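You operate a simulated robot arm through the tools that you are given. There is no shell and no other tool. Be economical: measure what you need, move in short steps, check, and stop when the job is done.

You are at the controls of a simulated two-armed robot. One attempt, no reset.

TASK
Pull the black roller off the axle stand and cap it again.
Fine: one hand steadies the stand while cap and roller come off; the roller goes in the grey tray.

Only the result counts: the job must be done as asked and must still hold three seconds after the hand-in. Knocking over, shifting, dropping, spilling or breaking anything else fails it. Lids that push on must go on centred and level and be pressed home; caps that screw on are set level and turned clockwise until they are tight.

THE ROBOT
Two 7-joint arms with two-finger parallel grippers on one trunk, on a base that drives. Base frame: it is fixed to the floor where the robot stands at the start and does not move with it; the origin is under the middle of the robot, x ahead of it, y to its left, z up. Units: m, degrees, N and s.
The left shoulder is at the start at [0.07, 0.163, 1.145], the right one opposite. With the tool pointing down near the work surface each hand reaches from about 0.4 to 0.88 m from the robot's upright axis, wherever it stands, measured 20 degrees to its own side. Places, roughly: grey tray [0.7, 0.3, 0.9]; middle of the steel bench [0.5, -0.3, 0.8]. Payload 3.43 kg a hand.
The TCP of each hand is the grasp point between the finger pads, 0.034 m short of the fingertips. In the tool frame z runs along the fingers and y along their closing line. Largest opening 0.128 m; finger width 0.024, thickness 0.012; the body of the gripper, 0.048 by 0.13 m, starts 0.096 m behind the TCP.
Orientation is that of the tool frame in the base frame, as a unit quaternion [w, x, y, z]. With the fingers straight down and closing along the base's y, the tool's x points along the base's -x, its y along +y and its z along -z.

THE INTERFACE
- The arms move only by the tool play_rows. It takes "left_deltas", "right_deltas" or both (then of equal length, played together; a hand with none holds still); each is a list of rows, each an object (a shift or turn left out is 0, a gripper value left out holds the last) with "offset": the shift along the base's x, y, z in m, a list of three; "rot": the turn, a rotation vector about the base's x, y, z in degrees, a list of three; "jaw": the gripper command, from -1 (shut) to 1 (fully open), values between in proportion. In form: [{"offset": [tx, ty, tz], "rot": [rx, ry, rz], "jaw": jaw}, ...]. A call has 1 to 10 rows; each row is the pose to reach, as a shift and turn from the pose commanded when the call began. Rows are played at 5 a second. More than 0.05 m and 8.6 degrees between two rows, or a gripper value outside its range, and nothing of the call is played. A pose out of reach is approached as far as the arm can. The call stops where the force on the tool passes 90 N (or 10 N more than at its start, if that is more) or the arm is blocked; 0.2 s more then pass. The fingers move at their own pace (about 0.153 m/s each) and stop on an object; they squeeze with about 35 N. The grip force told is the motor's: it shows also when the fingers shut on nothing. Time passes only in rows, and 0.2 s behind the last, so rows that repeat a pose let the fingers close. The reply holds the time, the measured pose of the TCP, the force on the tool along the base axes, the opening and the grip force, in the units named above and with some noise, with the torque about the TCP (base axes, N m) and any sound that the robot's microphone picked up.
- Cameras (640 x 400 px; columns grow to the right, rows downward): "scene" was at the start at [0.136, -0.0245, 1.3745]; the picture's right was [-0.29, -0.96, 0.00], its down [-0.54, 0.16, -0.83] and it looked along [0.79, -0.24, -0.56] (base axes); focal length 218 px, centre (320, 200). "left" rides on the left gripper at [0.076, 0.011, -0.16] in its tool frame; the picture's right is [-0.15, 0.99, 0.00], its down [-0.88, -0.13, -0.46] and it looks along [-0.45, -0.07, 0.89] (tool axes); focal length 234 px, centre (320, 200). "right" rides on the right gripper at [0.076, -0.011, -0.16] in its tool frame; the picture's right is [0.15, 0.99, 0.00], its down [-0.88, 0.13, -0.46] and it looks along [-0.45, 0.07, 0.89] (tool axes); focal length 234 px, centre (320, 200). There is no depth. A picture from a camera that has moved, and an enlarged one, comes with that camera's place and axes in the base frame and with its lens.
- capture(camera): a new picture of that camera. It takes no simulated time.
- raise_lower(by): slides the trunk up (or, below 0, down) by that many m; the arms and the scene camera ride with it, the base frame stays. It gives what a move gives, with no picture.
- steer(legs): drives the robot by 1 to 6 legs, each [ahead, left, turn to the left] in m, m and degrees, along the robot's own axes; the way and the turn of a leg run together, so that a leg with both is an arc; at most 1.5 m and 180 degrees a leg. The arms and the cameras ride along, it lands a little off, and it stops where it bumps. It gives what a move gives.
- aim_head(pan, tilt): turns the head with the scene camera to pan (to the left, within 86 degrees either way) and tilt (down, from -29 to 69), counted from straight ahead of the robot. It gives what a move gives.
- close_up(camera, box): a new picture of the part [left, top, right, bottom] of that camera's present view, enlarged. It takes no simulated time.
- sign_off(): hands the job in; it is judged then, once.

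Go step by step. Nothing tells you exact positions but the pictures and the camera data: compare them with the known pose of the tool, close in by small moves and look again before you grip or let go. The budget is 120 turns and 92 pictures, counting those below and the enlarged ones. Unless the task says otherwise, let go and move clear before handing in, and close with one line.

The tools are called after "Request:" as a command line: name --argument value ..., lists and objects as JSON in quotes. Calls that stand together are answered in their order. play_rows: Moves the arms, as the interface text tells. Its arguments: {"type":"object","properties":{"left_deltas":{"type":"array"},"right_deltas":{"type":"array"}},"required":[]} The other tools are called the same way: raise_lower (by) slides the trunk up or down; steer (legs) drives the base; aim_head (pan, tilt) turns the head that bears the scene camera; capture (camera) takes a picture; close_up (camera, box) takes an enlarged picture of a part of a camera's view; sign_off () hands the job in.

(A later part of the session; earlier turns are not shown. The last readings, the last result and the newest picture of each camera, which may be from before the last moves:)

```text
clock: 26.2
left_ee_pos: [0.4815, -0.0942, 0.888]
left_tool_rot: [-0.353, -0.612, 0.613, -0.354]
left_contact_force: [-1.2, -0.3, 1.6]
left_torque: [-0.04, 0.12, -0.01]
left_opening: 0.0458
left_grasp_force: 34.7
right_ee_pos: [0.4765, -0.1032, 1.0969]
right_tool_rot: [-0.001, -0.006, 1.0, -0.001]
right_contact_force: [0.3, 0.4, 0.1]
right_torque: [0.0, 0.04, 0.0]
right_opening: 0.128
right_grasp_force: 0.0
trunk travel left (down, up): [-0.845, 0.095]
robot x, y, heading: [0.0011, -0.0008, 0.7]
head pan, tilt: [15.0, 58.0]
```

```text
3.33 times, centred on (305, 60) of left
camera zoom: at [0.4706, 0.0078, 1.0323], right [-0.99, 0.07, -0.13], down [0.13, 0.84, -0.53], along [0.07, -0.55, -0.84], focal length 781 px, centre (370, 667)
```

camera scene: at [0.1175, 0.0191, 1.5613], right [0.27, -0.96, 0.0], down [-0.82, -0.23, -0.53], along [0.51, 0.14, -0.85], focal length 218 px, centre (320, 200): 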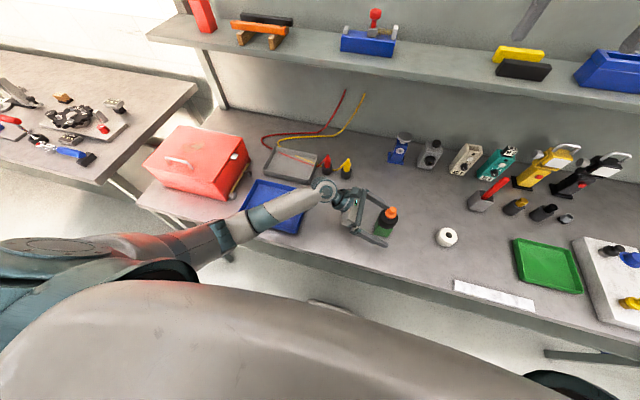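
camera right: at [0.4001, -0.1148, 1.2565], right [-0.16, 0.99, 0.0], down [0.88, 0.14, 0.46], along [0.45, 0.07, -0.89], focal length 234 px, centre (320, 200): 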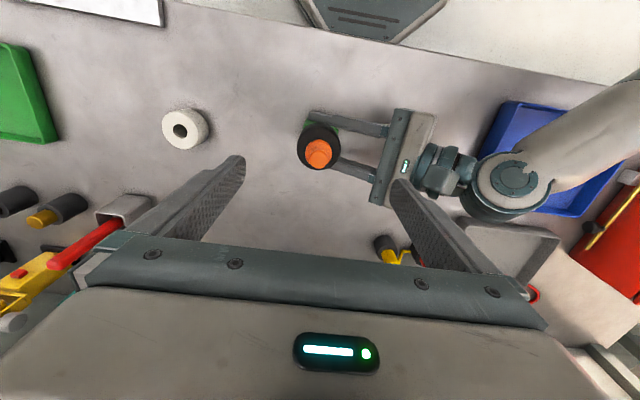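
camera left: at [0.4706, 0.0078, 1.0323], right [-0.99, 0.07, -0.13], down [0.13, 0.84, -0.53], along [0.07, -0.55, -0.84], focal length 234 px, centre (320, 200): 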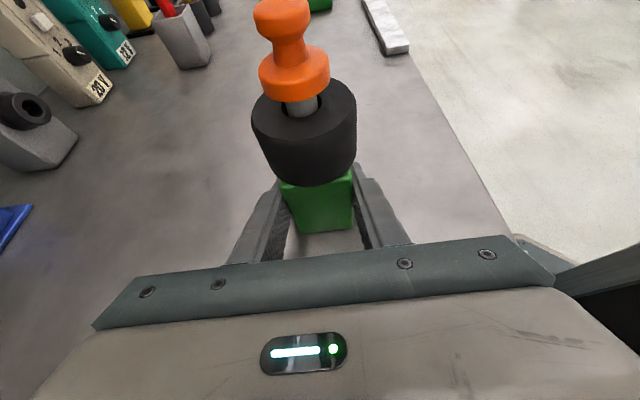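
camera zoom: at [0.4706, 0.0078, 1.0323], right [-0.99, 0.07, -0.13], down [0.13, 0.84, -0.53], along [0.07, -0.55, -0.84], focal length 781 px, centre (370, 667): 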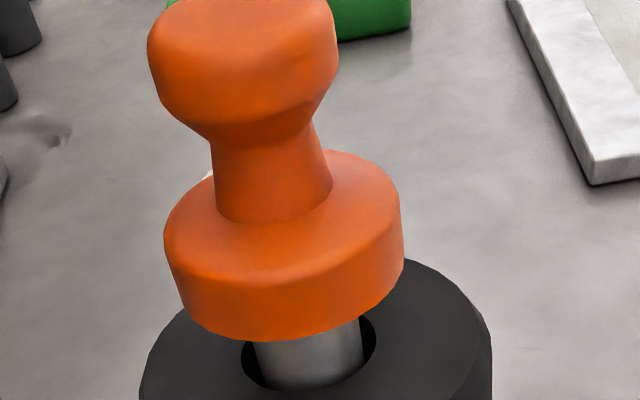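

It's a smooth push-on cap: flange at z 0.969–0.978, roller top at about 0.956, axis at (0.4795, -0.104). I'll grip the flange with the fingertips at z≈0.961, so I'm lowering the right hand now.

Request:
play_rows --right_deltas '[{"offset": [0.003, -0.001, -0.03]}, {"offset": [0.003, -0.001, -0.06]}, {"offset": [0.003, -0.001, -0.085]}, {"offset": [0.003, -0.001, -0.102]}, {"offset": [0.003, -0.001, -0.102], "jaw": -0.1}, {"offset": [0.003, -0.001, -0.102], "jaw": -0.2}, {"offset": [0.003, -0.001, -0.102], "jaw": -0.2}]'

Request:
capture --camera "right"

Request:
capture --camera "left"

Request:
close_up --camera "scene" --box '[320, 150, 440, 250]'

```text
clock: 27.8
left_ee_pos: [0.4804, -0.0933, 0.888]
left_tool_rot: [-0.353, -0.612, 0.612, -0.355]
left_contact_force: [0.2, 0.8, 0.1]
left_torque: [0.06, 0.09, 0.01]
left_opening: 0.0455
left_grasp_force: 35.1
right_ee_pos: [0.4813, -0.104, 0.9928]
right_tool_rot: [0.001, -0.005, 1.0, 0.0]
right_contact_force: [-0.3, -0.2, 0.1]
right_torque: [0.01, 0.01, 0.03]
right_opening: 0.0513
right_grasp_force: 0.1
trunk travel left (down, up): [-0.845, 0.095]
robot x, y, heading: [-0.0011, -0.0004, 0.7]
head pan, tilt: [15.0, 58.0]
```

```text
56 pictures are left
camera right: at [0.4044, -0.1167, 1.1533], right [-0.16, 0.99, 0.0], down [0.88, 0.14, 0.46], along [0.45, 0.07, -0.89], focal length 234 px, centre (320, 200)
```

right: 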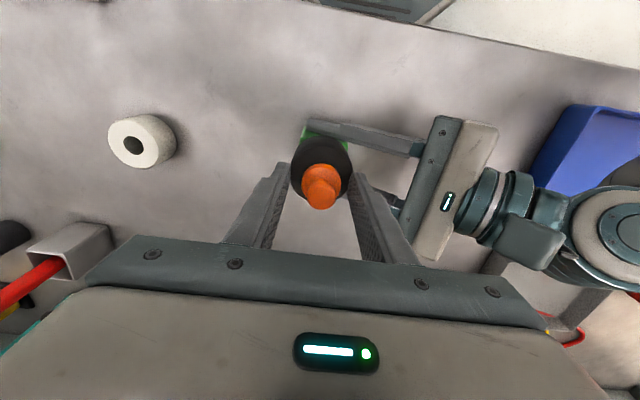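

```text
55 pictures are left
camera left: at [0.4706, 0.0079, 1.0323], right [-0.99, 0.07, -0.13], down [0.13, 0.83, -0.53], along [0.07, -0.55, -0.84], focal length 234 px, centre (320, 200)
```

left: 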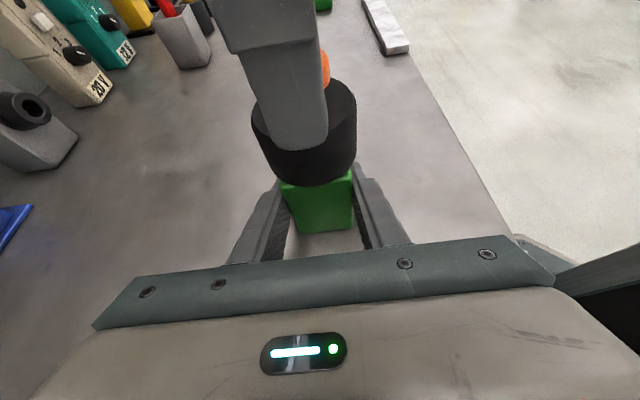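

```text
4.00 times, centred on (380, 200) of scene
camera zoom: at [0.1173, 0.0196, 1.5613], right [0.27, -0.96, 0.0], down [-0.82, -0.23, -0.53], along [0.51, 0.14, -0.85], focal length 870 px, centre (80, 200)
```

zoom: 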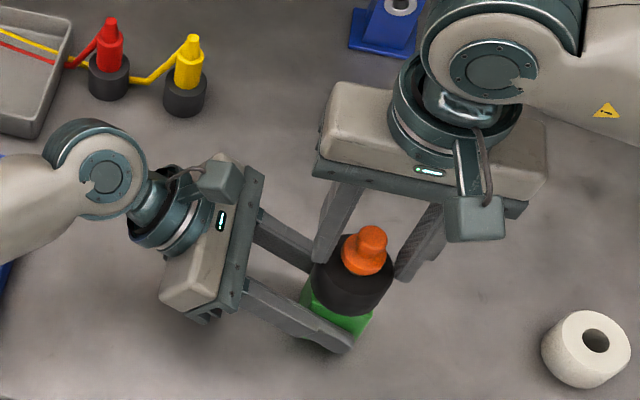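

The cap is centred between the right fingers. Closing on the flange.

Request:
play_rows --right_deltas '[{"jaw": -0.3}, {"jaw": -0.4}, {"jaw": -0.45}, {"jaw": -1}, {"jaw": -1}]'

Request:
capture --camera "right"

```text
clock: 29.0
left_ee_pos: [0.482, -0.0936, 0.8875]
left_tool_rot: [-0.353, -0.612, 0.613, -0.355]
left_contact_force: [0.2, -0.4, 0.6]
left_torque: [-0.01, 0.13, -0.02]
left_opening: 0.0459
left_grasp_force: 34.6
right_ee_pos: [0.4815, -0.1052, 0.9931]
right_tool_rot: [0.0, -0.006, 1.0, 0.0]
right_contact_force: [0.2, 0.5, 0.3]
right_torque: [0.01, -0.02, 0.01]
right_opening: 0.029
right_grasp_force: 35.0
trunk travel left (down, up): [-0.845, 0.095]
robot x, y, heading: [0.0011, -0.001, 0.7]
head pan, tilt: [15.0, 58.0]
heard: snap
```

```text
53 pictures are left
camera right: at [0.4044, -0.1168, 1.1533], right [-0.16, 0.99, 0.0], down [0.88, 0.14, 0.46], along [0.45, 0.07, -0.89], focal length 234 px, centre (320, 200)
```

right: 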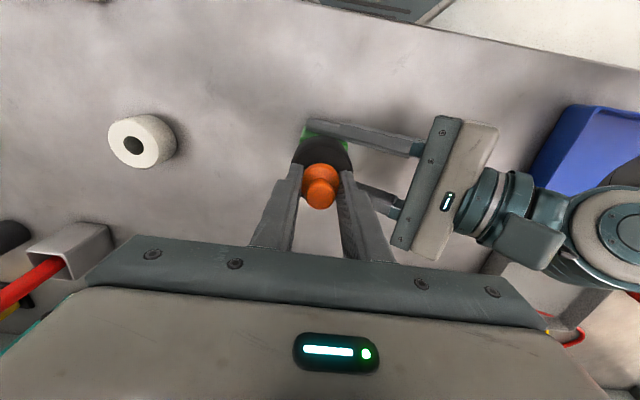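

I heard a snap as the grip closed, which may be the cap's latch. I'll pull up gently in small steps.

Request:
play_rows --right_deltas '[{"offset": [0, 0, 0.003]}, {"offset": [0, 0, 0.006]}, {"offset": [0, 0, 0.01]}, {"offset": [0, 0, 0.014]}]'

Request:
close_up --camera "left" --box '[235, 0, 375, 120]'

Request:
capture --camera "right"

```text
clock: 30.0
left_ee_pos: [0.4819, -0.0943, 0.8877]
left_tool_rot: [0.352, 0.612, -0.612, 0.355]
left_contact_force: [0.1, -0.7, 0.9]
left_torque: [-0.04, 0.13, 0.04]
left_opening: 0.0455
left_grasp_force: 34.6
right_ee_pos: [0.4811, -0.105, 1.0079]
right_tool_rot: [0.0, -0.007, 1.0, 0.0]
right_contact_force: [0.3, 0.0, -0.2]
right_torque: [0.01, 0.0, 0.0]
right_opening: 0.0291
right_grasp_force: 35.4
trunk travel left (down, up): [-0.845, 0.095]
robot x, y, heading: [0.0002, -0.0025, 0.6]
head pan, tilt: [15.0, 58.0]
```

```text
3.33 times, centred on (305, 60) of left
camera zoom: at [0.4706, 0.0076, 1.0323], right [-0.99, 0.07, -0.13], down [0.13, 0.83, -0.53], along [0.07, -0.55, -0.84], focal length 781 px, centre (370, 667)
```

zoom: 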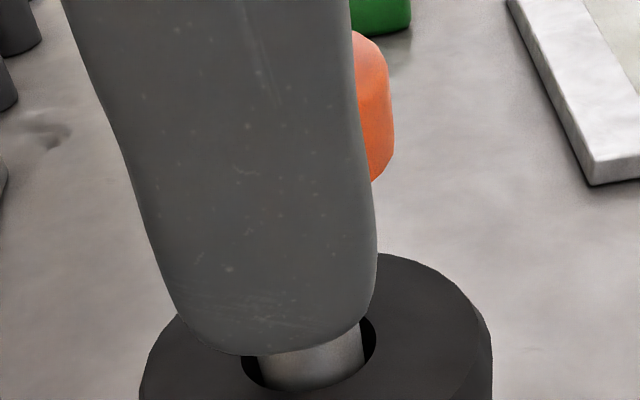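

```text
51 pictures are left
camera right: at [0.4041, -0.1164, 1.1682], right [-0.16, 0.99, 0.0], down [0.88, 0.14, 0.46], along [0.45, 0.07, -0.89], focal length 234 px, centre (320, 200)
```

right: 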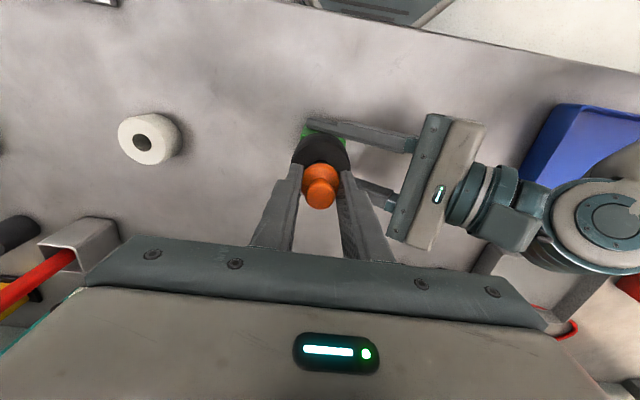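

The cap comes off freely along the pin. My fingertips sit 1 cm below the flange, though, which would mean dropping it on the bench. I'll lower it back, open, and regrip about 11 mm higher.

Request:
play_rows --right_deltas '[{"offset": [0, 0, -0.007]}, {"offset": [0, 0, -0.0145]}, {"offset": [0, 0, -0.0145], "jaw": -0.3}, {"offset": [0, 0, -0.0145], "jaw": -0.3}]'

Request:
play_rows --right_deltas '[{"offset": [0, 0, 0.006]}, {"offset": [0, 0, 0.011]}, {"offset": [0, 0, 0.011]}, {"offset": [0, 0, 0.011]}]'

Request:
close_up --camera "left" --box '[235, 0, 375, 120]'

Request:
close_up --camera "right" --box '[240, 110, 400, 230]'

```text
clock: 31.0
left_ee_pos: [0.4808, -0.0943, 0.8875]
left_tool_rot: [-0.353, -0.611, 0.613, -0.354]
left_contact_force: [-0.4, -1.1, 1.1]
left_torque: [-0.09, 0.13, 0.04]
left_opening: 0.0461
left_grasp_force: 34.9
right_ee_pos: [0.4825, -0.1048, 0.9953]
right_tool_rot: [0.0, -0.006, 1.0, 0.0]
right_contact_force: [0.6, -0.1, 0.2]
right_torque: [0.01, -0.02, 0.03]
right_opening: 0.0449
right_grasp_force: 0.0
trunk travel left (down, up): [-0.845, 0.095]
robot x, y, heading: [0.0, -0.0019, 0.5]
head pan, tilt: [15.0, 58.0]
```

```text
clock: 32.0
left_ee_pos: [0.4812, -0.095, 0.888]
left_tool_rot: [-0.353, -0.612, 0.613, -0.355]
left_contact_force: [-0.6, 0.3, 1.4]
left_torque: [-0.07, 0.15, 0.03]
left_opening: 0.046
left_grasp_force: 35.3
right_ee_pos: [0.4823, -0.1038, 1.0058]
right_tool_rot: [0.0, -0.006, 1.0, 0.0]
right_contact_force: [-0.8, 0.7, 1.0]
right_torque: [-0.02, 0.01, -0.02]
right_opening: 0.0447
right_grasp_force: 0.0
trunk travel left (down, up): [-0.845, 0.095]
robot x, y, heading: [0.0011, 0.0006, 0.7]
head pan, tilt: [15.0, 58.0]
```

```text
3.33 times, centred on (305, 60) of left
camera zoom: at [0.4706, 0.0077, 1.0323], right [-0.99, 0.07, -0.13], down [0.13, 0.84, -0.53], along [0.07, -0.55, -0.84], focal length 781 px, centre (370, 667)
```

zoom: 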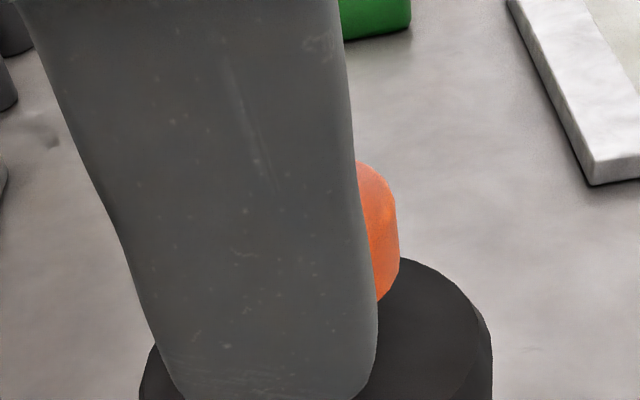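

```text
3.33 times, centred on (320, 170) of right
camera zoom: at [0.4053, -0.1157, 1.1646], right [-0.16, 0.99, 0.0], down [0.88, 0.14, 0.46], along [0.45, 0.07, -0.89], focal length 781 px, centre (320, 300)
```

zoom: 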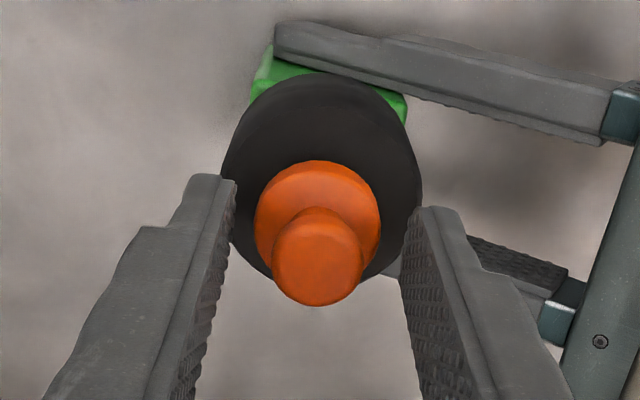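

The cap is back on its pin. I'll lower 2 mm, regrip, and lift it straight off.

Request:
play_rows --right_deltas '[{"offset": [-0.001, -0.0005, -0.002]}, {"offset": [-0.001, -0.0005, -0.002], "jaw": -0.4}, {"offset": [-0.001, -0.0005, -0.002], "jaw": -1}, {"offset": [-0.001, -0.0005, -0.002], "jaw": -1}, {"offset": [-0.001, -0.0005, 0.008]}, {"offset": [-0.001, -0.0005, 0.018]}, {"offset": [-0.001, -0.0005, 0.04]}, {"offset": [-0.001, -0.0005, 0.07]}, {"offset": [-0.001, -0.0005, 0.1]}]'

Request:
close_up --camera "left" --box '[235, 0, 375, 120]'

Request:
capture --camera "right"

Request:
close_up --camera "scene" --box '[320, 130, 460, 250]'

```text
clock: 34.0
left_ee_pos: [0.4814, -0.0933, 0.8879]
left_tool_rot: [-0.353, -0.612, 0.613, -0.354]
left_contact_force: [-0.1, 0.5, 2.1]
left_torque: [0.07, 0.14, 0.05]
left_opening: 0.0461
left_grasp_force: 35.2
right_ee_pos: [0.4789, -0.104, 1.1052]
right_tool_rot: [0.0, -0.006, 1.0, 0.0]
right_contact_force: [-0.4, -0.1, -0.6]
right_torque: [0.02, 0.04, 0.03]
right_opening: 0.029
right_grasp_force: 35.1
trunk travel left (down, up): [-0.845, 0.095]
robot x, y, heading: [0.0017, -0.0017, 0.5]
head pan, tilt: [15.0, 58.0]
```

```text
3.33 times, centred on (305, 60) of left
camera zoom: at [0.4705, 0.0079, 1.0322], right [-0.99, 0.07, -0.13], down [0.13, 0.83, -0.53], along [0.07, -0.55, -0.84], focal length 781 px, centre (370, 667)
```

zoom: 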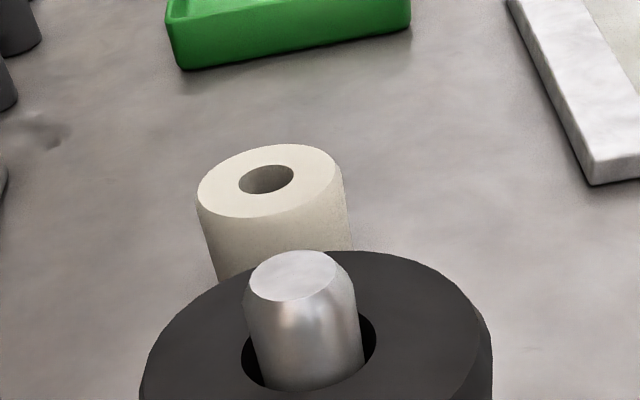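

```text
47 pictures are left
camera right: at [0.403, -0.1164, 1.2649], right [-0.16, 0.99, 0.0], down [0.88, 0.14, 0.46], along [0.45, 0.07, -0.89], focal length 234 px, centre (320, 200)
```

right: 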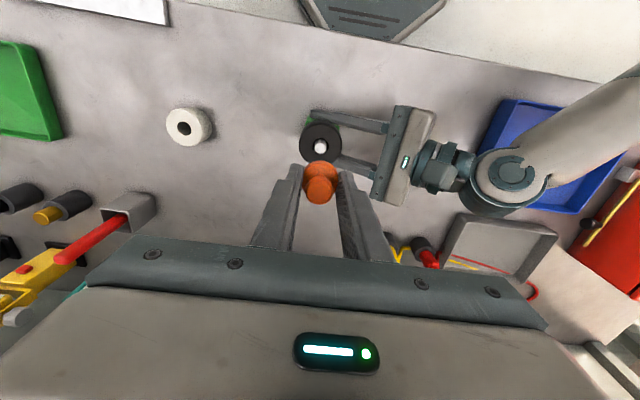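

```text
3.33 times, centred on (390, 190) of scene
camera zoom: at [0.1172, 0.0197, 1.5612], right [0.27, -0.96, 0.0], down [-0.82, -0.23, -0.53], along [0.51, 0.14, -0.85], focal length 725 px, centre (87, 233)
```

zoom: 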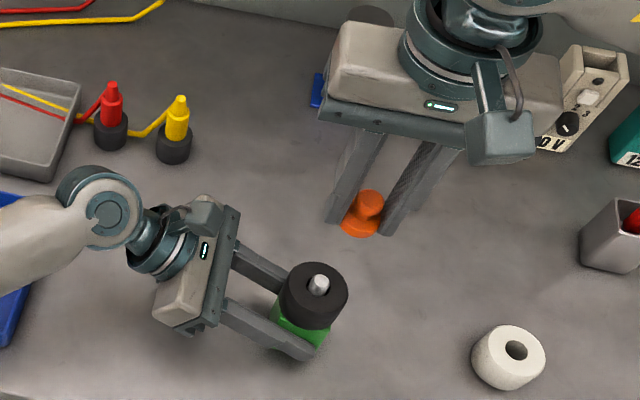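

The pin is a plain chamfered stub, so it's a push-on cap. I'll park the cap on clear bench at about (0.60, -0.15).

Request:
play_rows --right_deltas '[{"offset": [0.04, -0.015, 0]}, {"offset": [0.08, -0.03, 0]}, {"offset": [0.12, -0.045, -0.02]}, {"offset": [0.121, -0.046, -0.06]}, {"offset": [0.121, -0.046, -0.1]}, {"offset": [0.121, -0.046, -0.14]}, {"offset": [0.121, -0.046, -0.18]}, {"offset": [0.121, -0.046, -0.205]}, {"offset": [0.121, -0.046, -0.213]}]'

Request:
close_up --camera "left" --box '[160, 0, 360, 130]'

Request:
close_up --camera "scene" --box '[320, 130, 460, 250]'

```text
clock: 36.0
left_ee_pos: [0.4812, -0.093, 0.8889]
left_tool_rot: [-0.353, -0.611, 0.613, -0.354]
left_contact_force: [-0.2, 1.5, 1.3]
left_torque: [0.04, 0.11, -0.04]
left_opening: 0.046
left_grasp_force: 35.3
right_ee_pos: [0.6006, -0.1515, 0.8918]
right_tool_rot: [0.001, -0.006, 1.0, 0.0]
right_contact_force: [0.2, -0.3, 0.3]
right_torque: [-0.02, 0.01, -0.01]
right_opening: 0.0291
right_grasp_force: 35.1
trunk travel left (down, up): [-0.845, 0.095]
robot x, y, heading: [-0.0034, -0.002, 0.7]
head pan, tilt: [15.0, 58.0]
```

```text
3.08 times, centred on (260, 65) of left
camera zoom: at [0.4706, 0.0079, 1.0323], right [-0.99, 0.07, -0.13], down [0.13, 0.83, -0.53], along [0.07, -0.55, -0.84], focal length 720 px, centre (505, 615)
```

zoom: 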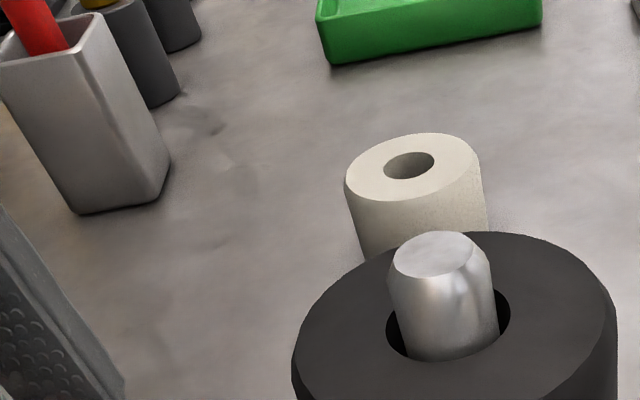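

```text
3.33 times, centred on (390, 190) of scene
camera zoom: at [0.1173, 0.0196, 1.5613], right [0.27, -0.96, 0.0], down [-0.82, -0.23, -0.53], along [0.51, 0.14, -0.85], focal length 725 px, centre (87, 233)
```

zoom: 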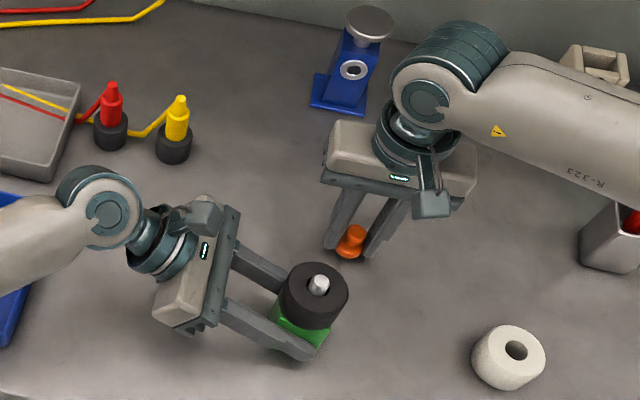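

Almost on the bench. I'll lower in millimetre steps until I feel contact.

Request:
play_rows --right_deltas '[{"offset": [0, 0, -0.002]}, {"offset": [0, 0, -0.004]}]'

Request:
play_rows --right_deltas '[{"offset": [0, 0, -0.002]}, {"offset": [0, 0, -0.002]}]'

```text
clock: 36.6
left_ee_pos: [0.4805, -0.0948, 0.8873]
left_tool_rot: [-0.353, -0.612, 0.612, -0.355]
left_contact_force: [-0.5, 0.6, 1.5]
left_torque: [0.03, 0.11, 0.0]
left_opening: 0.0457
left_grasp_force: 35.2
right_ee_pos: [0.601, -0.1516, 0.8872]
right_tool_rot: [0.001, -0.006, 1.0, 0.0]
right_contact_force: [0.6, 0.1, 0.6]
right_torque: [0.01, -0.02, 0.03]
right_opening: 0.0293
right_grasp_force: 35.3
trunk travel left (down, up): [-0.845, 0.095]
robot x, y, heading: [-0.0023, 0.0013, 0.5]
head pan, tilt: [15.0, 58.0]
```

```text
clock: 37.2
left_ee_pos: [0.4812, -0.0931, 0.8883]
left_tool_rot: [-0.352, -0.612, 0.613, -0.354]
left_contact_force: [0.4, 0.7, 1.2]
left_torque: [0.01, 0.12, -0.02]
left_opening: 0.0459
left_grasp_force: 34.9
right_ee_pos: [0.6013, -0.1515, 0.8849]
right_tool_rot: [0.0, -0.005, 1.0, 0.0]
right_contact_force: [-0.2, 0.3, -1.0]
right_torque: [-0.01, 0.01, -0.02]
right_opening: 0.029
right_grasp_force: 35.0
trunk travel left (down, up): [-0.845, 0.095]
robot x, y, heading: [-0.0057, -0.0006, 0.7]
head pan, tilt: [15.0, 58.0]
```

Request:
play_rows --right_deltas '[{"offset": [0, 0, -0.001]}, {"offset": [0, 0, -0.0015]}]'

Request:
close_up --camera "scene" --box '[370, 170, 420, 210]'

```text
clock: 37.8
left_ee_pos: [0.4814, -0.0941, 0.8882]
left_tool_rot: [-0.353, -0.612, 0.613, -0.355]
left_contact_force: [1.6, 0.6, 0.3]
left_torque: [-0.05, 0.04, 0.03]
left_opening: 0.0456
left_grasp_force: 35.3
right_ee_pos: [0.6013, -0.1503, 0.8847]
right_tool_rot: [0.0, -0.005, 1.0, 0.0]
right_contact_force: [-1.1, -0.6, 3.4]
right_torque: [-0.11, 0.12, -0.05]
right_opening: 0.0294
right_grasp_force: 35.3
trunk travel left (down, up): [-0.845, 0.095]
robot x, y, heading: [-0.0005, -0.0021, 0.6]
head pan, tilt: [15.0, 58.0]
```

```text
10.00 times, centred on (395, 190) of scene
camera zoom: at [0.1171, 0.0194, 1.5613], right [0.27, -0.96, 0.0], down [-0.82, -0.23, -0.53], along [0.51, 0.14, -0.85], focal length 2175 px, centre (-430, 300)
```

zoom: 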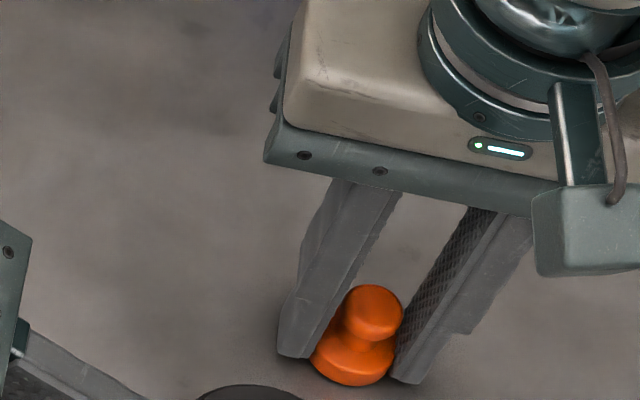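

There's contact (3.4 N up), so the cap is standing on the bench. I'll release it and lift straight up.

Request:
play_rows --right_deltas '[{"jaw": -0.4}, {"jaw": -0.2}, {"jaw": -0.2}, {"offset": [0, 0, 0.04]}, {"offset": [0, 0, 0.08]}, {"offset": [0, 0, 0.12]}, {"offset": [0, 0, 0.16]}, {"offset": [0, 0, 0.2], "jaw": 0.3}, {"offset": [-0.04, 0.015, 0.22], "jaw": 0.3}, {"offset": [-0.08, 0.03, 0.22], "jaw": 0.3}]'

Request:
close_up --camera "scene" --box '[320, 130, 460, 250]'

Request:
capture --camera "right"

```text
clock: 40.0
left_ee_pos: [0.4799, -0.0934, 0.8892]
left_tool_rot: [-0.352, -0.612, 0.613, -0.354]
left_contact_force: [-1.1, 0.8, 1.9]
left_torque: [0.06, 0.14, 0.0]
left_opening: 0.0456
left_grasp_force: 35.0
right_ee_pos: [0.5242, -0.1212, 1.1054]
right_tool_rot: [0.0, -0.006, 1.0, 0.0]
right_contact_force: [0.4, 0.5, -0.3]
right_torque: [-0.01, -0.01, -0.01]
right_opening: 0.0829
right_grasp_force: 0.1
trunk travel left (down, up): [-0.845, 0.095]
robot x, y, heading: [-0.0009, -0.0009, 0.7]
head pan, tilt: [15.0, 58.0]
```

```text
3.33 times, centred on (390, 190) of scene
camera zoom: at [0.117, 0.0198, 1.5613], right [0.27, -0.96, 0.0], down [-0.82, -0.23, -0.53], along [0.51, 0.14, -0.85], focal length 725 px, centre (87, 233)
```

zoom: 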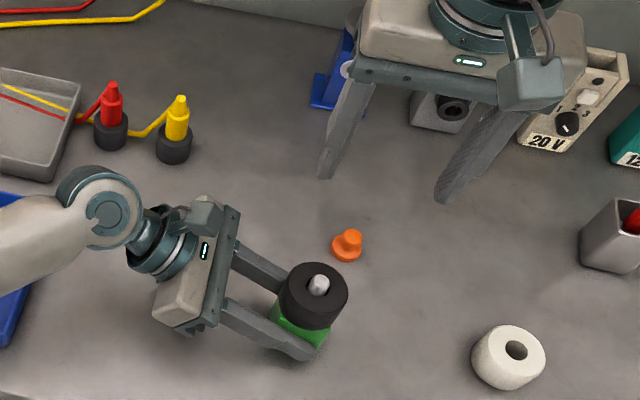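

```text
41 pictures are left
camera right: at [0.4457, -0.1326, 1.2651], right [-0.16, 0.99, 0.0], down [0.88, 0.14, 0.46], along [0.45, 0.07, -0.89], focal length 234 px, centre (320, 200)
```

right: 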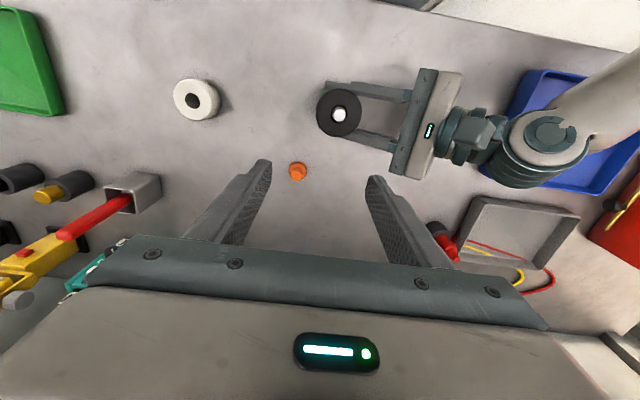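

The cap is standing upright at (0.601, -0.150). Next is the roller: I'll descend over it with the fingertips at z≈0.930, just above its bottom edge.

Request:
play_rows --right_deltas '[{"offset": [-0.02, 0.008, -0.02]}, {"offset": [-0.0427, 0.0167, -0.04]}, {"offset": [-0.0427, 0.0167, -0.07]}, {"offset": [-0.0427, 0.0167, -0.1]}, {"offset": [-0.0427, 0.0167, -0.125]}, {"offset": [-0.0427, 0.0167, -0.1414]}, {"offset": [-0.0427, 0.0167, -0.1414], "jaw": 0.05}, {"offset": [-0.0427, 0.0167, -0.1414], "jaw": 0.05}]'

Request:
capture --camera "right"

Request:
capture --camera "left"

```text
clock: 41.8
left_ee_pos: [0.4798, -0.0929, 0.8881]
left_tool_rot: [-0.353, -0.611, 0.613, -0.354]
left_contact_force: [-1.9, 0.4, 1.3]
left_torque: [0.0, 0.16, -0.03]
left_opening: 0.0459
left_grasp_force: 35.4
right_ee_pos: [0.4801, -0.1052, 0.9626]
right_tool_rot: [0.001, -0.006, 1.0, 0.0]
right_contact_force: [-0.2, -0.9, -1.1]
right_torque: [0.0, 0.02, 0.03]
right_opening: 0.0671
right_grasp_force: 0.0
trunk travel left (down, up): [-0.845, 0.095]
robot x, y, heading: [0.0028, 0.0022, 0.8]
head pan, tilt: [15.0, 58.0]
```

```text
40 pictures are left
camera right: at [0.4029, -0.1163, 1.1218], right [-0.16, 0.99, 0.0], down [0.88, 0.14, 0.46], along [0.45, 0.07, -0.89], focal length 234 px, centre (320, 200)
```

right: 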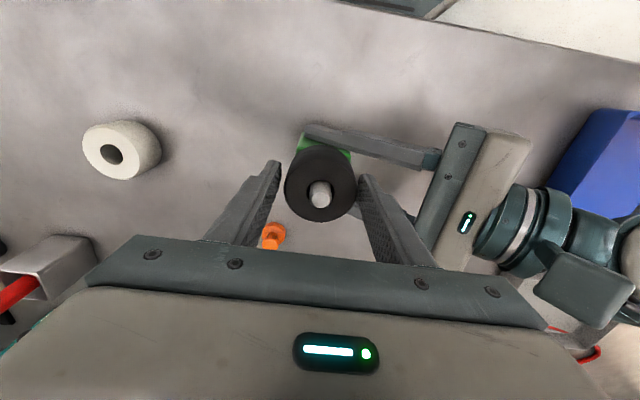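

```text
39 pictures are left
camera left: at [0.4705, 0.0079, 1.0323], right [-0.99, 0.07, -0.13], down [0.13, 0.83, -0.53], along [0.07, -0.55, -0.84], focal length 234 px, centre (320, 200)
```

left: 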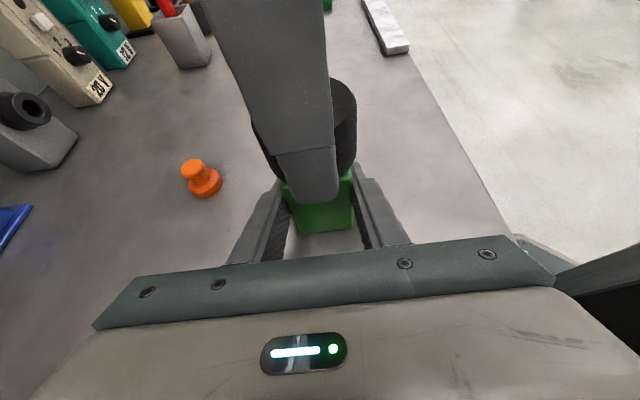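

Centred around the roller. Closing and lifting straight up.

Request:
play_rows --right_deltas '[{"jaw": -0.05}, {"jaw": -0.1}, {"jaw": -1}, {"jaw": -1}, {"offset": [0, 0, 0.005]}, {"offset": [0, 0, 0.012]}]'

Request:
close_up --camera "left" --box '[215, 50, 395, 240]'

```text
clock: 43.2
left_ee_pos: [0.4809, -0.0938, 0.8884]
left_tool_rot: [-0.353, -0.611, 0.613, -0.354]
left_contact_force: [0.6, -0.8, 1.4]
left_torque: [-0.04, 0.08, 0.01]
left_opening: 0.0456
left_grasp_force: 35.1
right_ee_pos: [0.4797, -0.1051, 0.9741]
right_tool_rot: [0.0, -0.006, 1.0, 0.0]
right_contact_force: [0.1, 0.3, -1.2]
right_torque: [-0.04, 0.01, -0.01]
right_opening: 0.0572
right_grasp_force: 34.9
trunk travel left (down, up): [-0.845, 0.095]
robot x, y, heading: [-0.0003, -0.0025, 0.5]
head pan, tilt: [15.0, 58.0]
```

```text
2.11 times, centred on (305, 145) of left
camera zoom: at [0.4708, 0.0077, 1.0323], right [-0.99, 0.07, -0.13], down [0.13, 0.83, -0.53], along [0.07, -0.55, -0.84], focal length 493 px, centre (352, 316)
```

zoom: 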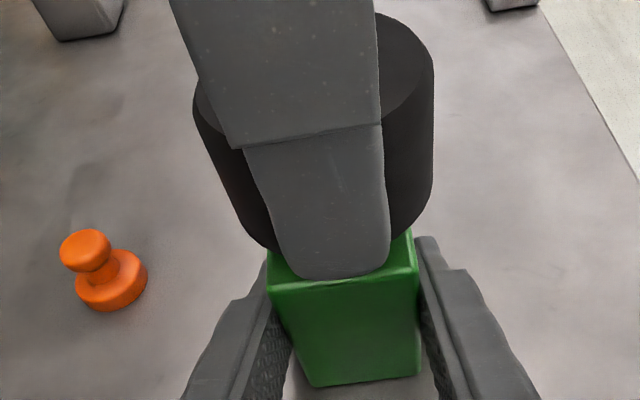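

The roller rises smoothly and the stand stays put. I'll lift it fully clear of the pin.

Request:
play_rows --right_deltas '[{"offset": [0, 0, 0.015]}, {"offset": [0, 0, 0.03]}, {"offset": [0, 0, 0.05]}, {"offset": [0, 0, 0.08]}, {"offset": [0, 0, 0.12]}]'

Request:
capture --camera "left"

Request:
close_up --camera "scene" --box '[240, 100, 460, 250]'

```text
clock: 44.4
left_ee_pos: [0.4795, -0.0939, 0.887]
left_tool_rot: [-0.353, -0.612, 0.613, -0.355]
left_contact_force: [0.6, 1.5, 2.7]
left_torque: [0.05, 0.1, -0.02]
left_opening: 0.0459
left_grasp_force: 35.1
right_ee_pos: [0.4807, -0.1048, 1.0949]
right_tool_rot: [0.0, -0.006, 1.0, 0.0]
right_contact_force: [0.3, -0.1, -1.3]
right_torque: [0.0, -0.01, 0.02]
right_opening: 0.057
right_grasp_force: 35.5
trunk travel left (down, up): [-0.845, 0.095]
robot x, y, heading: [-0.0008, 0.001, 0.8]
head pan, tilt: [15.0, 58.0]
```

```text
37 pictures are left
camera left: at [0.4705, 0.008, 1.0322], right [-0.99, 0.07, -0.13], down [0.13, 0.83, -0.53], along [0.07, -0.55, -0.84], focal length 234 px, centre (320, 200)
```

left: 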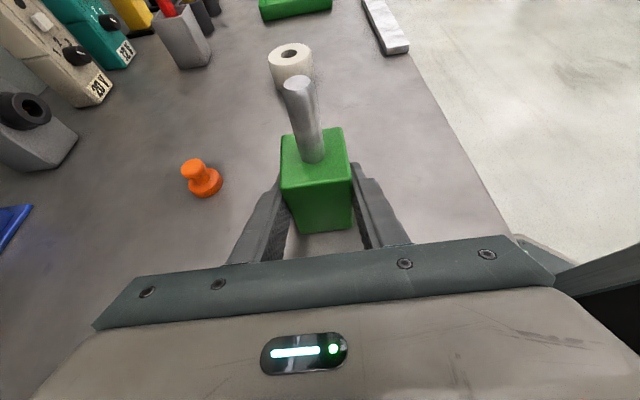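

```text
2.67 times, centred on (350, 175) of scene
camera zoom: at [0.1172, 0.0199, 1.5612], right [0.27, -0.96, 0.0], down [-0.82, -0.23, -0.53], along [0.51, 0.14, -0.85], focal length 580 px, centre (240, 267)
```

zoom: 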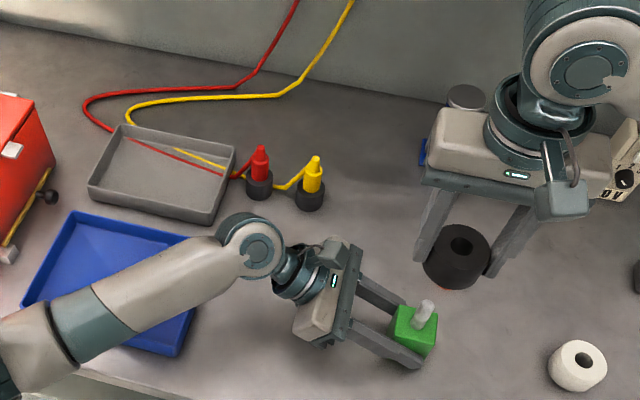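

Plan: the left hand keeps steadying the stand. I'll set the roller on clear bench at (0.66, -0.02), recap the stand with the right hand, and then move the roller into the tray with the left.

Request:
play_rows --right_deltas '[{"offset": [0.04, 0.01, 0]}, {"offset": [0.08, 0.03, 0]}, {"offset": [0.12, 0.055, 0]}, {"offset": [0.16, 0.075, 0]}, {"offset": [0.179, 0.085, -0.02]}, {"offset": [0.179, 0.085, -0.06]}, {"offset": [0.179, 0.085, -0.1]}, {"offset": [0.179, 0.085, -0.14]}, {"offset": [0.179, 0.085, -0.18]}, {"offset": [0.179, 0.085, -0.198]}]'

Request:
close_up --camera "scene" --box '[300, 100, 460, 230]'

```text
clock: 46.6
left_ee_pos: [0.4818, -0.093, 0.8885]
left_tool_rot: [-0.353, -0.612, 0.613, -0.354]
left_contact_force: [-1.0, 1.8, 1.8]
left_torque: [0.06, 0.16, -0.06]
left_opening: 0.0458
left_grasp_force: 35.1
right_ee_pos: [0.6602, -0.0191, 0.8962]
right_tool_rot: [0.0, -0.007, 1.0, 0.001]
right_contact_force: [-0.2, -0.3, -1.3]
right_torque: [-0.02, -0.02, -0.01]
right_opening: 0.0569
right_grasp_force: 35.4
trunk travel left (down, up): [-0.845, 0.095]
robot x, y, heading: [-0.0, -0.0041, 0.8]
head pan, tilt: [15.0, 58.0]
```

```text
3.08 times, centred on (380, 165) of scene
camera zoom: at [0.1174, 0.0197, 1.5613], right [0.27, -0.96, 0.0], down [-0.82, -0.23, -0.53], along [0.51, 0.14, -0.85], focal length 669 px, centre (135, 308)
```

zoom: 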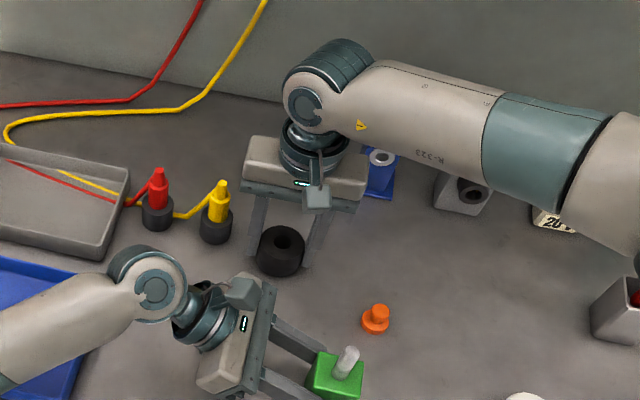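

The spot is clear. Lowering by feel.

Request:
play_rows --right_deltas '[{"offset": [0, 0, -0.002]}, {"offset": [0, 0, -0.004]}]'

Request:
play_rows --right_deltas '[{"offset": [0, 0, -0.001]}, {"offset": [0, 0, -0.002]}]'

Request:
play_rows --right_deltas '[{"offset": [0, 0, -0.001]}]'

```text
clock: 47.2
left_ee_pos: [0.4812, -0.0929, 0.8886]
left_tool_rot: [-0.353, -0.612, 0.613, -0.355]
left_contact_force: [-0.8, 1.5, 2.3]
left_torque: [0.03, 0.13, -0.02]
left_opening: 0.046
left_grasp_force: 35.4
right_ee_pos: [0.6605, -0.0196, 0.8931]
right_tool_rot: [0.0, -0.006, 1.0, 0.0]
right_contact_force: [-0.2, -0.1, -0.3]
right_torque: [0.0, -0.01, -0.02]
right_opening: 0.057
right_grasp_force: 35.0
trunk travel left (down, up): [-0.845, 0.095]
robot x, y, heading: [0.0004, 0.0006, 0.8]
head pan, tilt: [15.0, 58.0]
```

```text
clock: 47.8
left_ee_pos: [0.4809, -0.0941, 0.8875]
left_tool_rot: [-0.353, -0.612, 0.614, -0.353]
left_contact_force: [0.0, 0.0, 0.8]
left_torque: [0.04, 0.01, 0.0]
left_opening: 0.0457
left_grasp_force: 35.2
right_ee_pos: [0.6599, -0.0186, 0.8917]
right_tool_rot: [0.001, -0.006, 1.0, 0.001]
right_contact_force: [0.1, -2.1, 11.9]
right_torque: [-0.14, 0.3, 0.07]
right_opening: 0.0571
right_grasp_force: 35.1
trunk travel left (down, up): [-0.845, 0.095]
robot x, y, heading: [0.0015, -0.0005, 0.6]
head pan, tilt: [15.0, 58.0]
```

```text
clock: 48.2
left_ee_pos: [0.4809, -0.0942, 0.8888]
left_tool_rot: [-0.352, -0.612, 0.613, -0.354]
left_contact_force: [0.7, 0.0, 0.7]
left_torque: [0.04, -0.02, 0.02]
left_opening: 0.0458
left_grasp_force: 35.6
right_ee_pos: [0.659, -0.0187, 0.8918]
right_tool_rot: [0.003, -0.006, 1.0, 0.0]
right_contact_force: [4.8, -3.1, 22.7]
right_torque: [-0.34, 0.39, 0.04]
right_opening: 0.0572
right_grasp_force: 35.1
trunk travel left (down, up): [-0.845, 0.095]
robot x, y, heading: [-0.0009, 0.0021, 0.7]
head pan, tilt: [15.0, 58.0]
```

The roller is down. I'll relieve the pressure, release, and back away upward.

Request:
play_rows --right_deltas '[{"offset": [0, 0, 0.002]}, {"offset": [0, 0, 0.002], "jaw": 0.05}, {"offset": [0, 0, 0.002], "jaw": 0.3}, {"offset": [0, 0, 0.002], "jaw": 0.3}, {"offset": [0, 0, 0.04]}, {"offset": [0, 0, 0.08]}, {"offset": [0, 0, 0.12]}, {"offset": [-0.02, -0.04, 0.13]}, {"offset": [-0.04, -0.08, 0.13]}, {"offset": [-0.058, -0.12, 0.13]}]'

Request:
capture --camera "right"

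Request:
close_up --camera "scene" --box '[300, 100, 460, 230]'

```text
clock: 50.4
left_ee_pos: [0.4807, -0.0942, 0.8882]
left_tool_rot: [-0.353, -0.612, 0.613, -0.354]
left_contact_force: [1.1, -0.8, -0.3]
left_torque: [-0.02, 0.05, 0.05]
left_opening: 0.0459
left_grasp_force: 35.0
right_ee_pos: [0.5993, -0.1422, 1.0195]
right_tool_rot: [0.001, -0.007, 1.0, 0.001]
right_contact_force: [0.0, 0.1, -0.5]
right_torque: [0.03, 0.01, 0.02]
right_opening: 0.0831
right_grasp_force: 0.1
trunk travel left (down, up): [-0.845, 0.095]
robot x, y, heading: [0.0005, 0.0009, 1.0]
head pan, tilt: [15.0, 58.0]
```

```text
34 pictures are left
camera right: at [0.5211, -0.1528, 1.1804], right [-0.16, 0.99, 0.0], down [0.88, 0.14, 0.46], along [0.45, 0.07, -0.89], focal length 234 px, centre (320, 200)
```

right: 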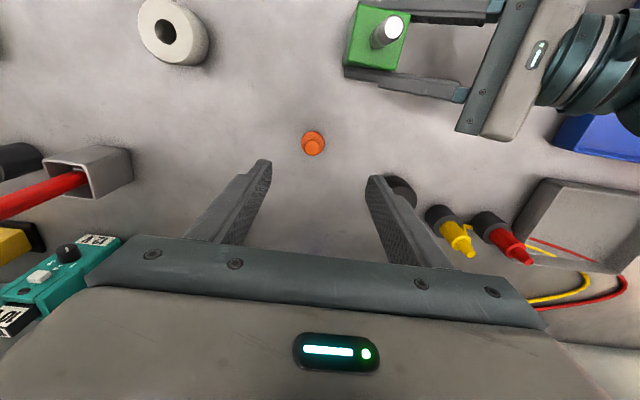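

```text
3.08 times, centred on (380, 165) of scene
camera zoom: at [0.1162, 0.0173, 1.5614], right [0.27, -0.96, 0.0], down [-0.82, -0.23, -0.53], along [0.51, 0.15, -0.85], focal length 669 px, centre (135, 308)
```

zoom: 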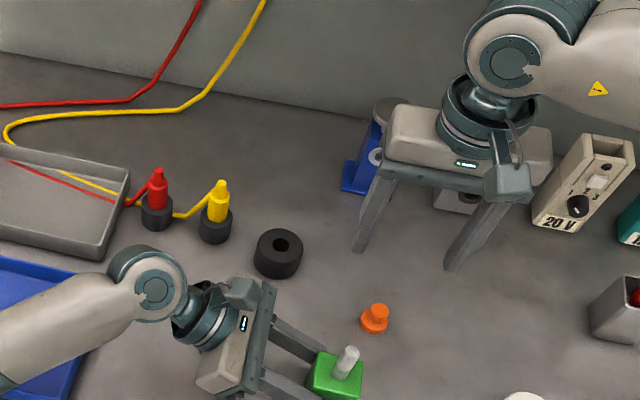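

The roller stands at (0.66, -0.019) and the cap at (0.600, -0.1505). Descending to pick up the cap.

Request:
play_rows --right_deltas '[{"offset": [0.0015, -0.0083, -0.03]}, {"offset": [0.0015, -0.0083, -0.06]}, {"offset": [0.0015, -0.0083, -0.09]}, {"offset": [0.0015, -0.0083, -0.12]}, {"offset": [0.0015, -0.0083, -0.1335]}, {"offset": [0.0015, -0.0083, -0.1335], "jaw": -0.15}, {"offset": [0.0015, -0.0083, -0.1335], "jaw": -0.15}]'

Request:
close_up --camera "right" --box '[240, 110, 400, 230]'

Request:
close_up --camera "scene" --box '[350, 150, 430, 210]'

```text
clock: 52.0
left_ee_pos: [0.4819, -0.0943, 0.8879]
left_tool_rot: [-0.353, -0.612, 0.613, -0.355]
left_contact_force: [-0.7, -0.6, -1.2]
left_torque: [-0.07, 0.07, -0.01]
left_opening: 0.0457
left_grasp_force: 34.4
right_ee_pos: [0.6028, -0.1451, 0.8837]
right_tool_rot: [0.001, -0.006, 1.0, -0.001]
right_contact_force: [1.9, -0.5, 4.1]
right_torque: [-0.09, -0.03, 0.06]
right_opening: 0.0543
right_grasp_force: 0.0
trunk travel left (down, up): [-0.845, 0.095]
robot x, y, heading: [0.0007, -0.0068, 0.3]
head pan, tilt: [15.0, 58.0]
```

```text
3.33 times, centred on (320, 170) of right
camera zoom: at [0.5252, -0.1574, 1.0439], right [-0.16, 0.99, 0.0], down [0.88, 0.14, 0.46], along [0.45, 0.07, -0.89], focal length 781 px, centre (320, 300)
```

zoom: 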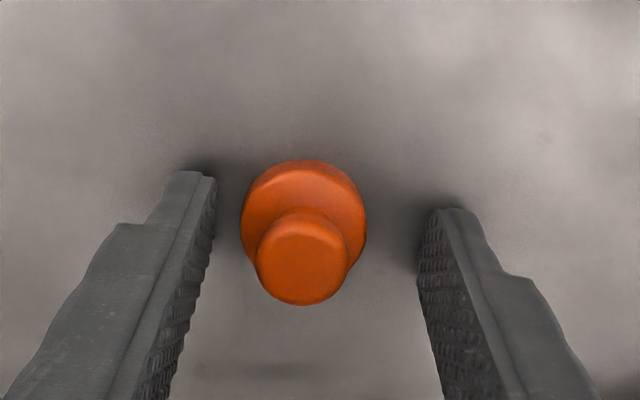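

```text
6.67 times, centred on (390, 180) of scene
camera zoom: at [0.1173, 0.0195, 1.5613], right [0.27, -0.96, 0.0], down [-0.82, -0.23, -0.53], along [0.51, 0.14, -0.85], focal length 1450 px, centre (-147, 333)
```

zoom: 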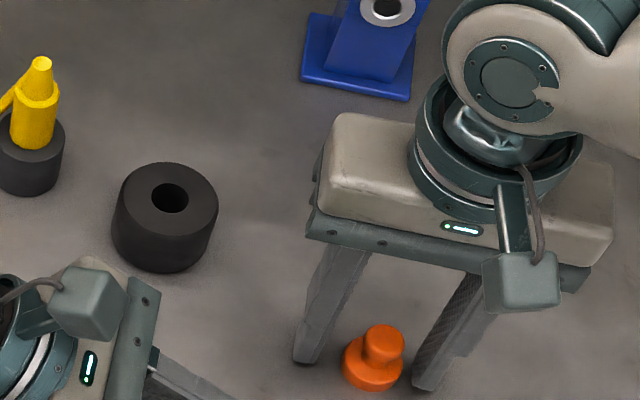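

The fingers are about 4 mm too far to +y and just brushing the bench. I'll correct that and grip.

Request:
play_rows --right_deltas '[{"offset": [-0.001, -0.0015, 0.002]}, {"offset": [-0.001, -0.0035, 0.002]}, {"offset": [-0.001, -0.0035, 0.002]}]'

Request:
close_up --camera "right" --box '[240, 110, 400, 230]'

```text
clock: 52.8
left_ee_pos: [0.4809, -0.0943, 0.8871]
left_tool_rot: [-0.353, -0.612, 0.613, -0.355]
left_contact_force: [-0.3, -0.3, 1.0]
left_torque: [-0.05, 0.1, 0.04]
left_opening: 0.0456
left_grasp_force: 34.9
right_ee_pos: [0.6008, -0.1504, 0.8862]
right_tool_rot: [-0.001, -0.006, 1.0, 0.0]
right_contact_force: [0.0, 0.5, -0.5]
right_torque: [-0.03, 0.01, 0.05]
right_opening: 0.0545
right_grasp_force: 0.2
trunk travel left (down, up): [-0.845, 0.095]
robot x, y, heading: [-0.0006, -0.0026, 0.7]
head pan, tilt: [15.0, 58.0]
```

```text
3.33 times, centred on (320, 170) of right
camera zoom: at [0.5232, -0.1619, 1.0466], right [-0.16, 0.99, 0.0], down [0.88, 0.14, 0.46], along [0.45, 0.07, -0.89], focal length 781 px, centre (320, 300)
```

zoom: 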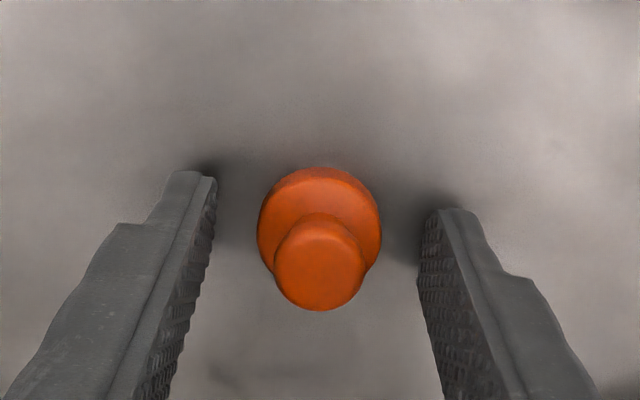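

Well centred. Gripping and lifting the cap.

Request:
play_rows --right_deltas '[{"jaw": -0.3}, {"jaw": -0.45}, {"jaw": -1}, {"jaw": -1}, {"offset": [0, 0, 0.04]}, {"offset": [0, 0, 0.08]}, {"offset": [0, 0, 0.12]}, {"offset": [0, 0, 0.165]}, {"offset": [-0.03, 0.01, 0.18]}, {"offset": [-0.06, 0.025, 0.18]}]'

Request:
play_rows --right_deltas '[{"offset": [-0.03, 0.01, 0]}, {"offset": [-0.059, 0.021, -0.005]}, {"offset": [-0.059, 0.021, -0.03]}, {"offset": [-0.059, 0.021, -0.03]}]'

Request:
capture --camera "left"

Request:
close_up --camera "right" --box '[240, 110, 400, 230]'

```text
clock: 55.0
left_ee_pos: [0.4814, -0.0924, 0.8877]
left_tool_rot: [-0.353, -0.612, 0.613, -0.354]
left_contact_force: [-0.7, 1.5, 1.0]
left_torque: [0.01, 0.09, -0.01]
left_opening: 0.0456
left_grasp_force: 35.1
right_ee_pos: [0.5385, -0.1247, 1.0665]
right_tool_rot: [0.0, -0.006, 1.0, -0.001]
right_contact_force: [0.4, -0.8, -0.4]
right_torque: [0.02, 0.0, -0.02]
right_opening: 0.0258
right_grasp_force: 35.0
trunk travel left (down, up): [-0.845, 0.095]
robot x, y, heading: [-0.003, -0.003, 0.8]
head pan, tilt: [15.0, 58.0]
```

```text
clock: 56.0
left_ee_pos: [0.4807, -0.0935, 0.8879]
left_tool_rot: [-0.353, -0.612, 0.614, -0.353]
left_contact_force: [0.2, -0.6, -0.5]
left_torque: [-0.01, 0.07, 0.03]
left_opening: 0.046
left_grasp_force: 35.3
right_ee_pos: [0.4799, -0.105, 1.0391]
right_tool_rot: [0.0, -0.006, 1.0, -0.001]
right_contact_force: [0.0, -1.3, 0.1]
right_torque: [0.01, -0.03, 0.01]
right_opening: 0.0255
right_grasp_force: 34.8
trunk travel left (down, up): [-0.845, 0.095]
robot x, y, heading: [-0.0035, -0.0008, 0.8]
head pan, tilt: [15.0, 58.0]
```

```text
29 pictures are left
camera left: at [0.4706, 0.0077, 1.0322], right [-0.99, 0.07, -0.13], down [0.13, 0.83, -0.53], along [0.07, -0.55, -0.84], focal length 234 px, centre (320, 200)
```

left: 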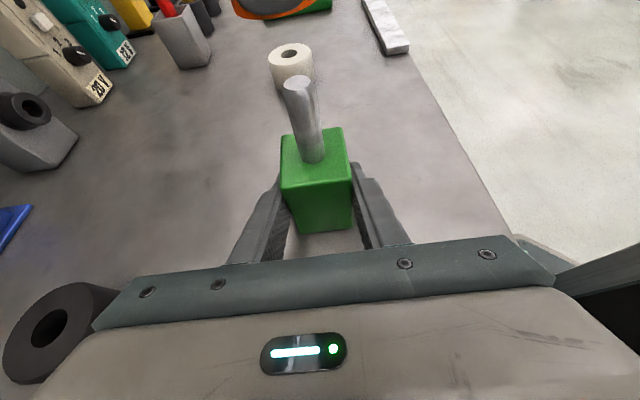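

```text
3.33 times, centred on (320, 170) of right
camera zoom: at [0.4031, -0.1171, 1.1987], right [-0.16, 0.99, 0.0], down [0.88, 0.14, 0.46], along [0.45, 0.07, -0.89], focal length 781 px, centre (320, 300)
```

zoom: 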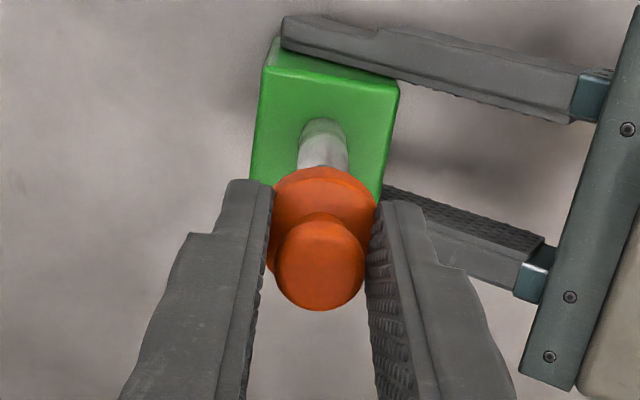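

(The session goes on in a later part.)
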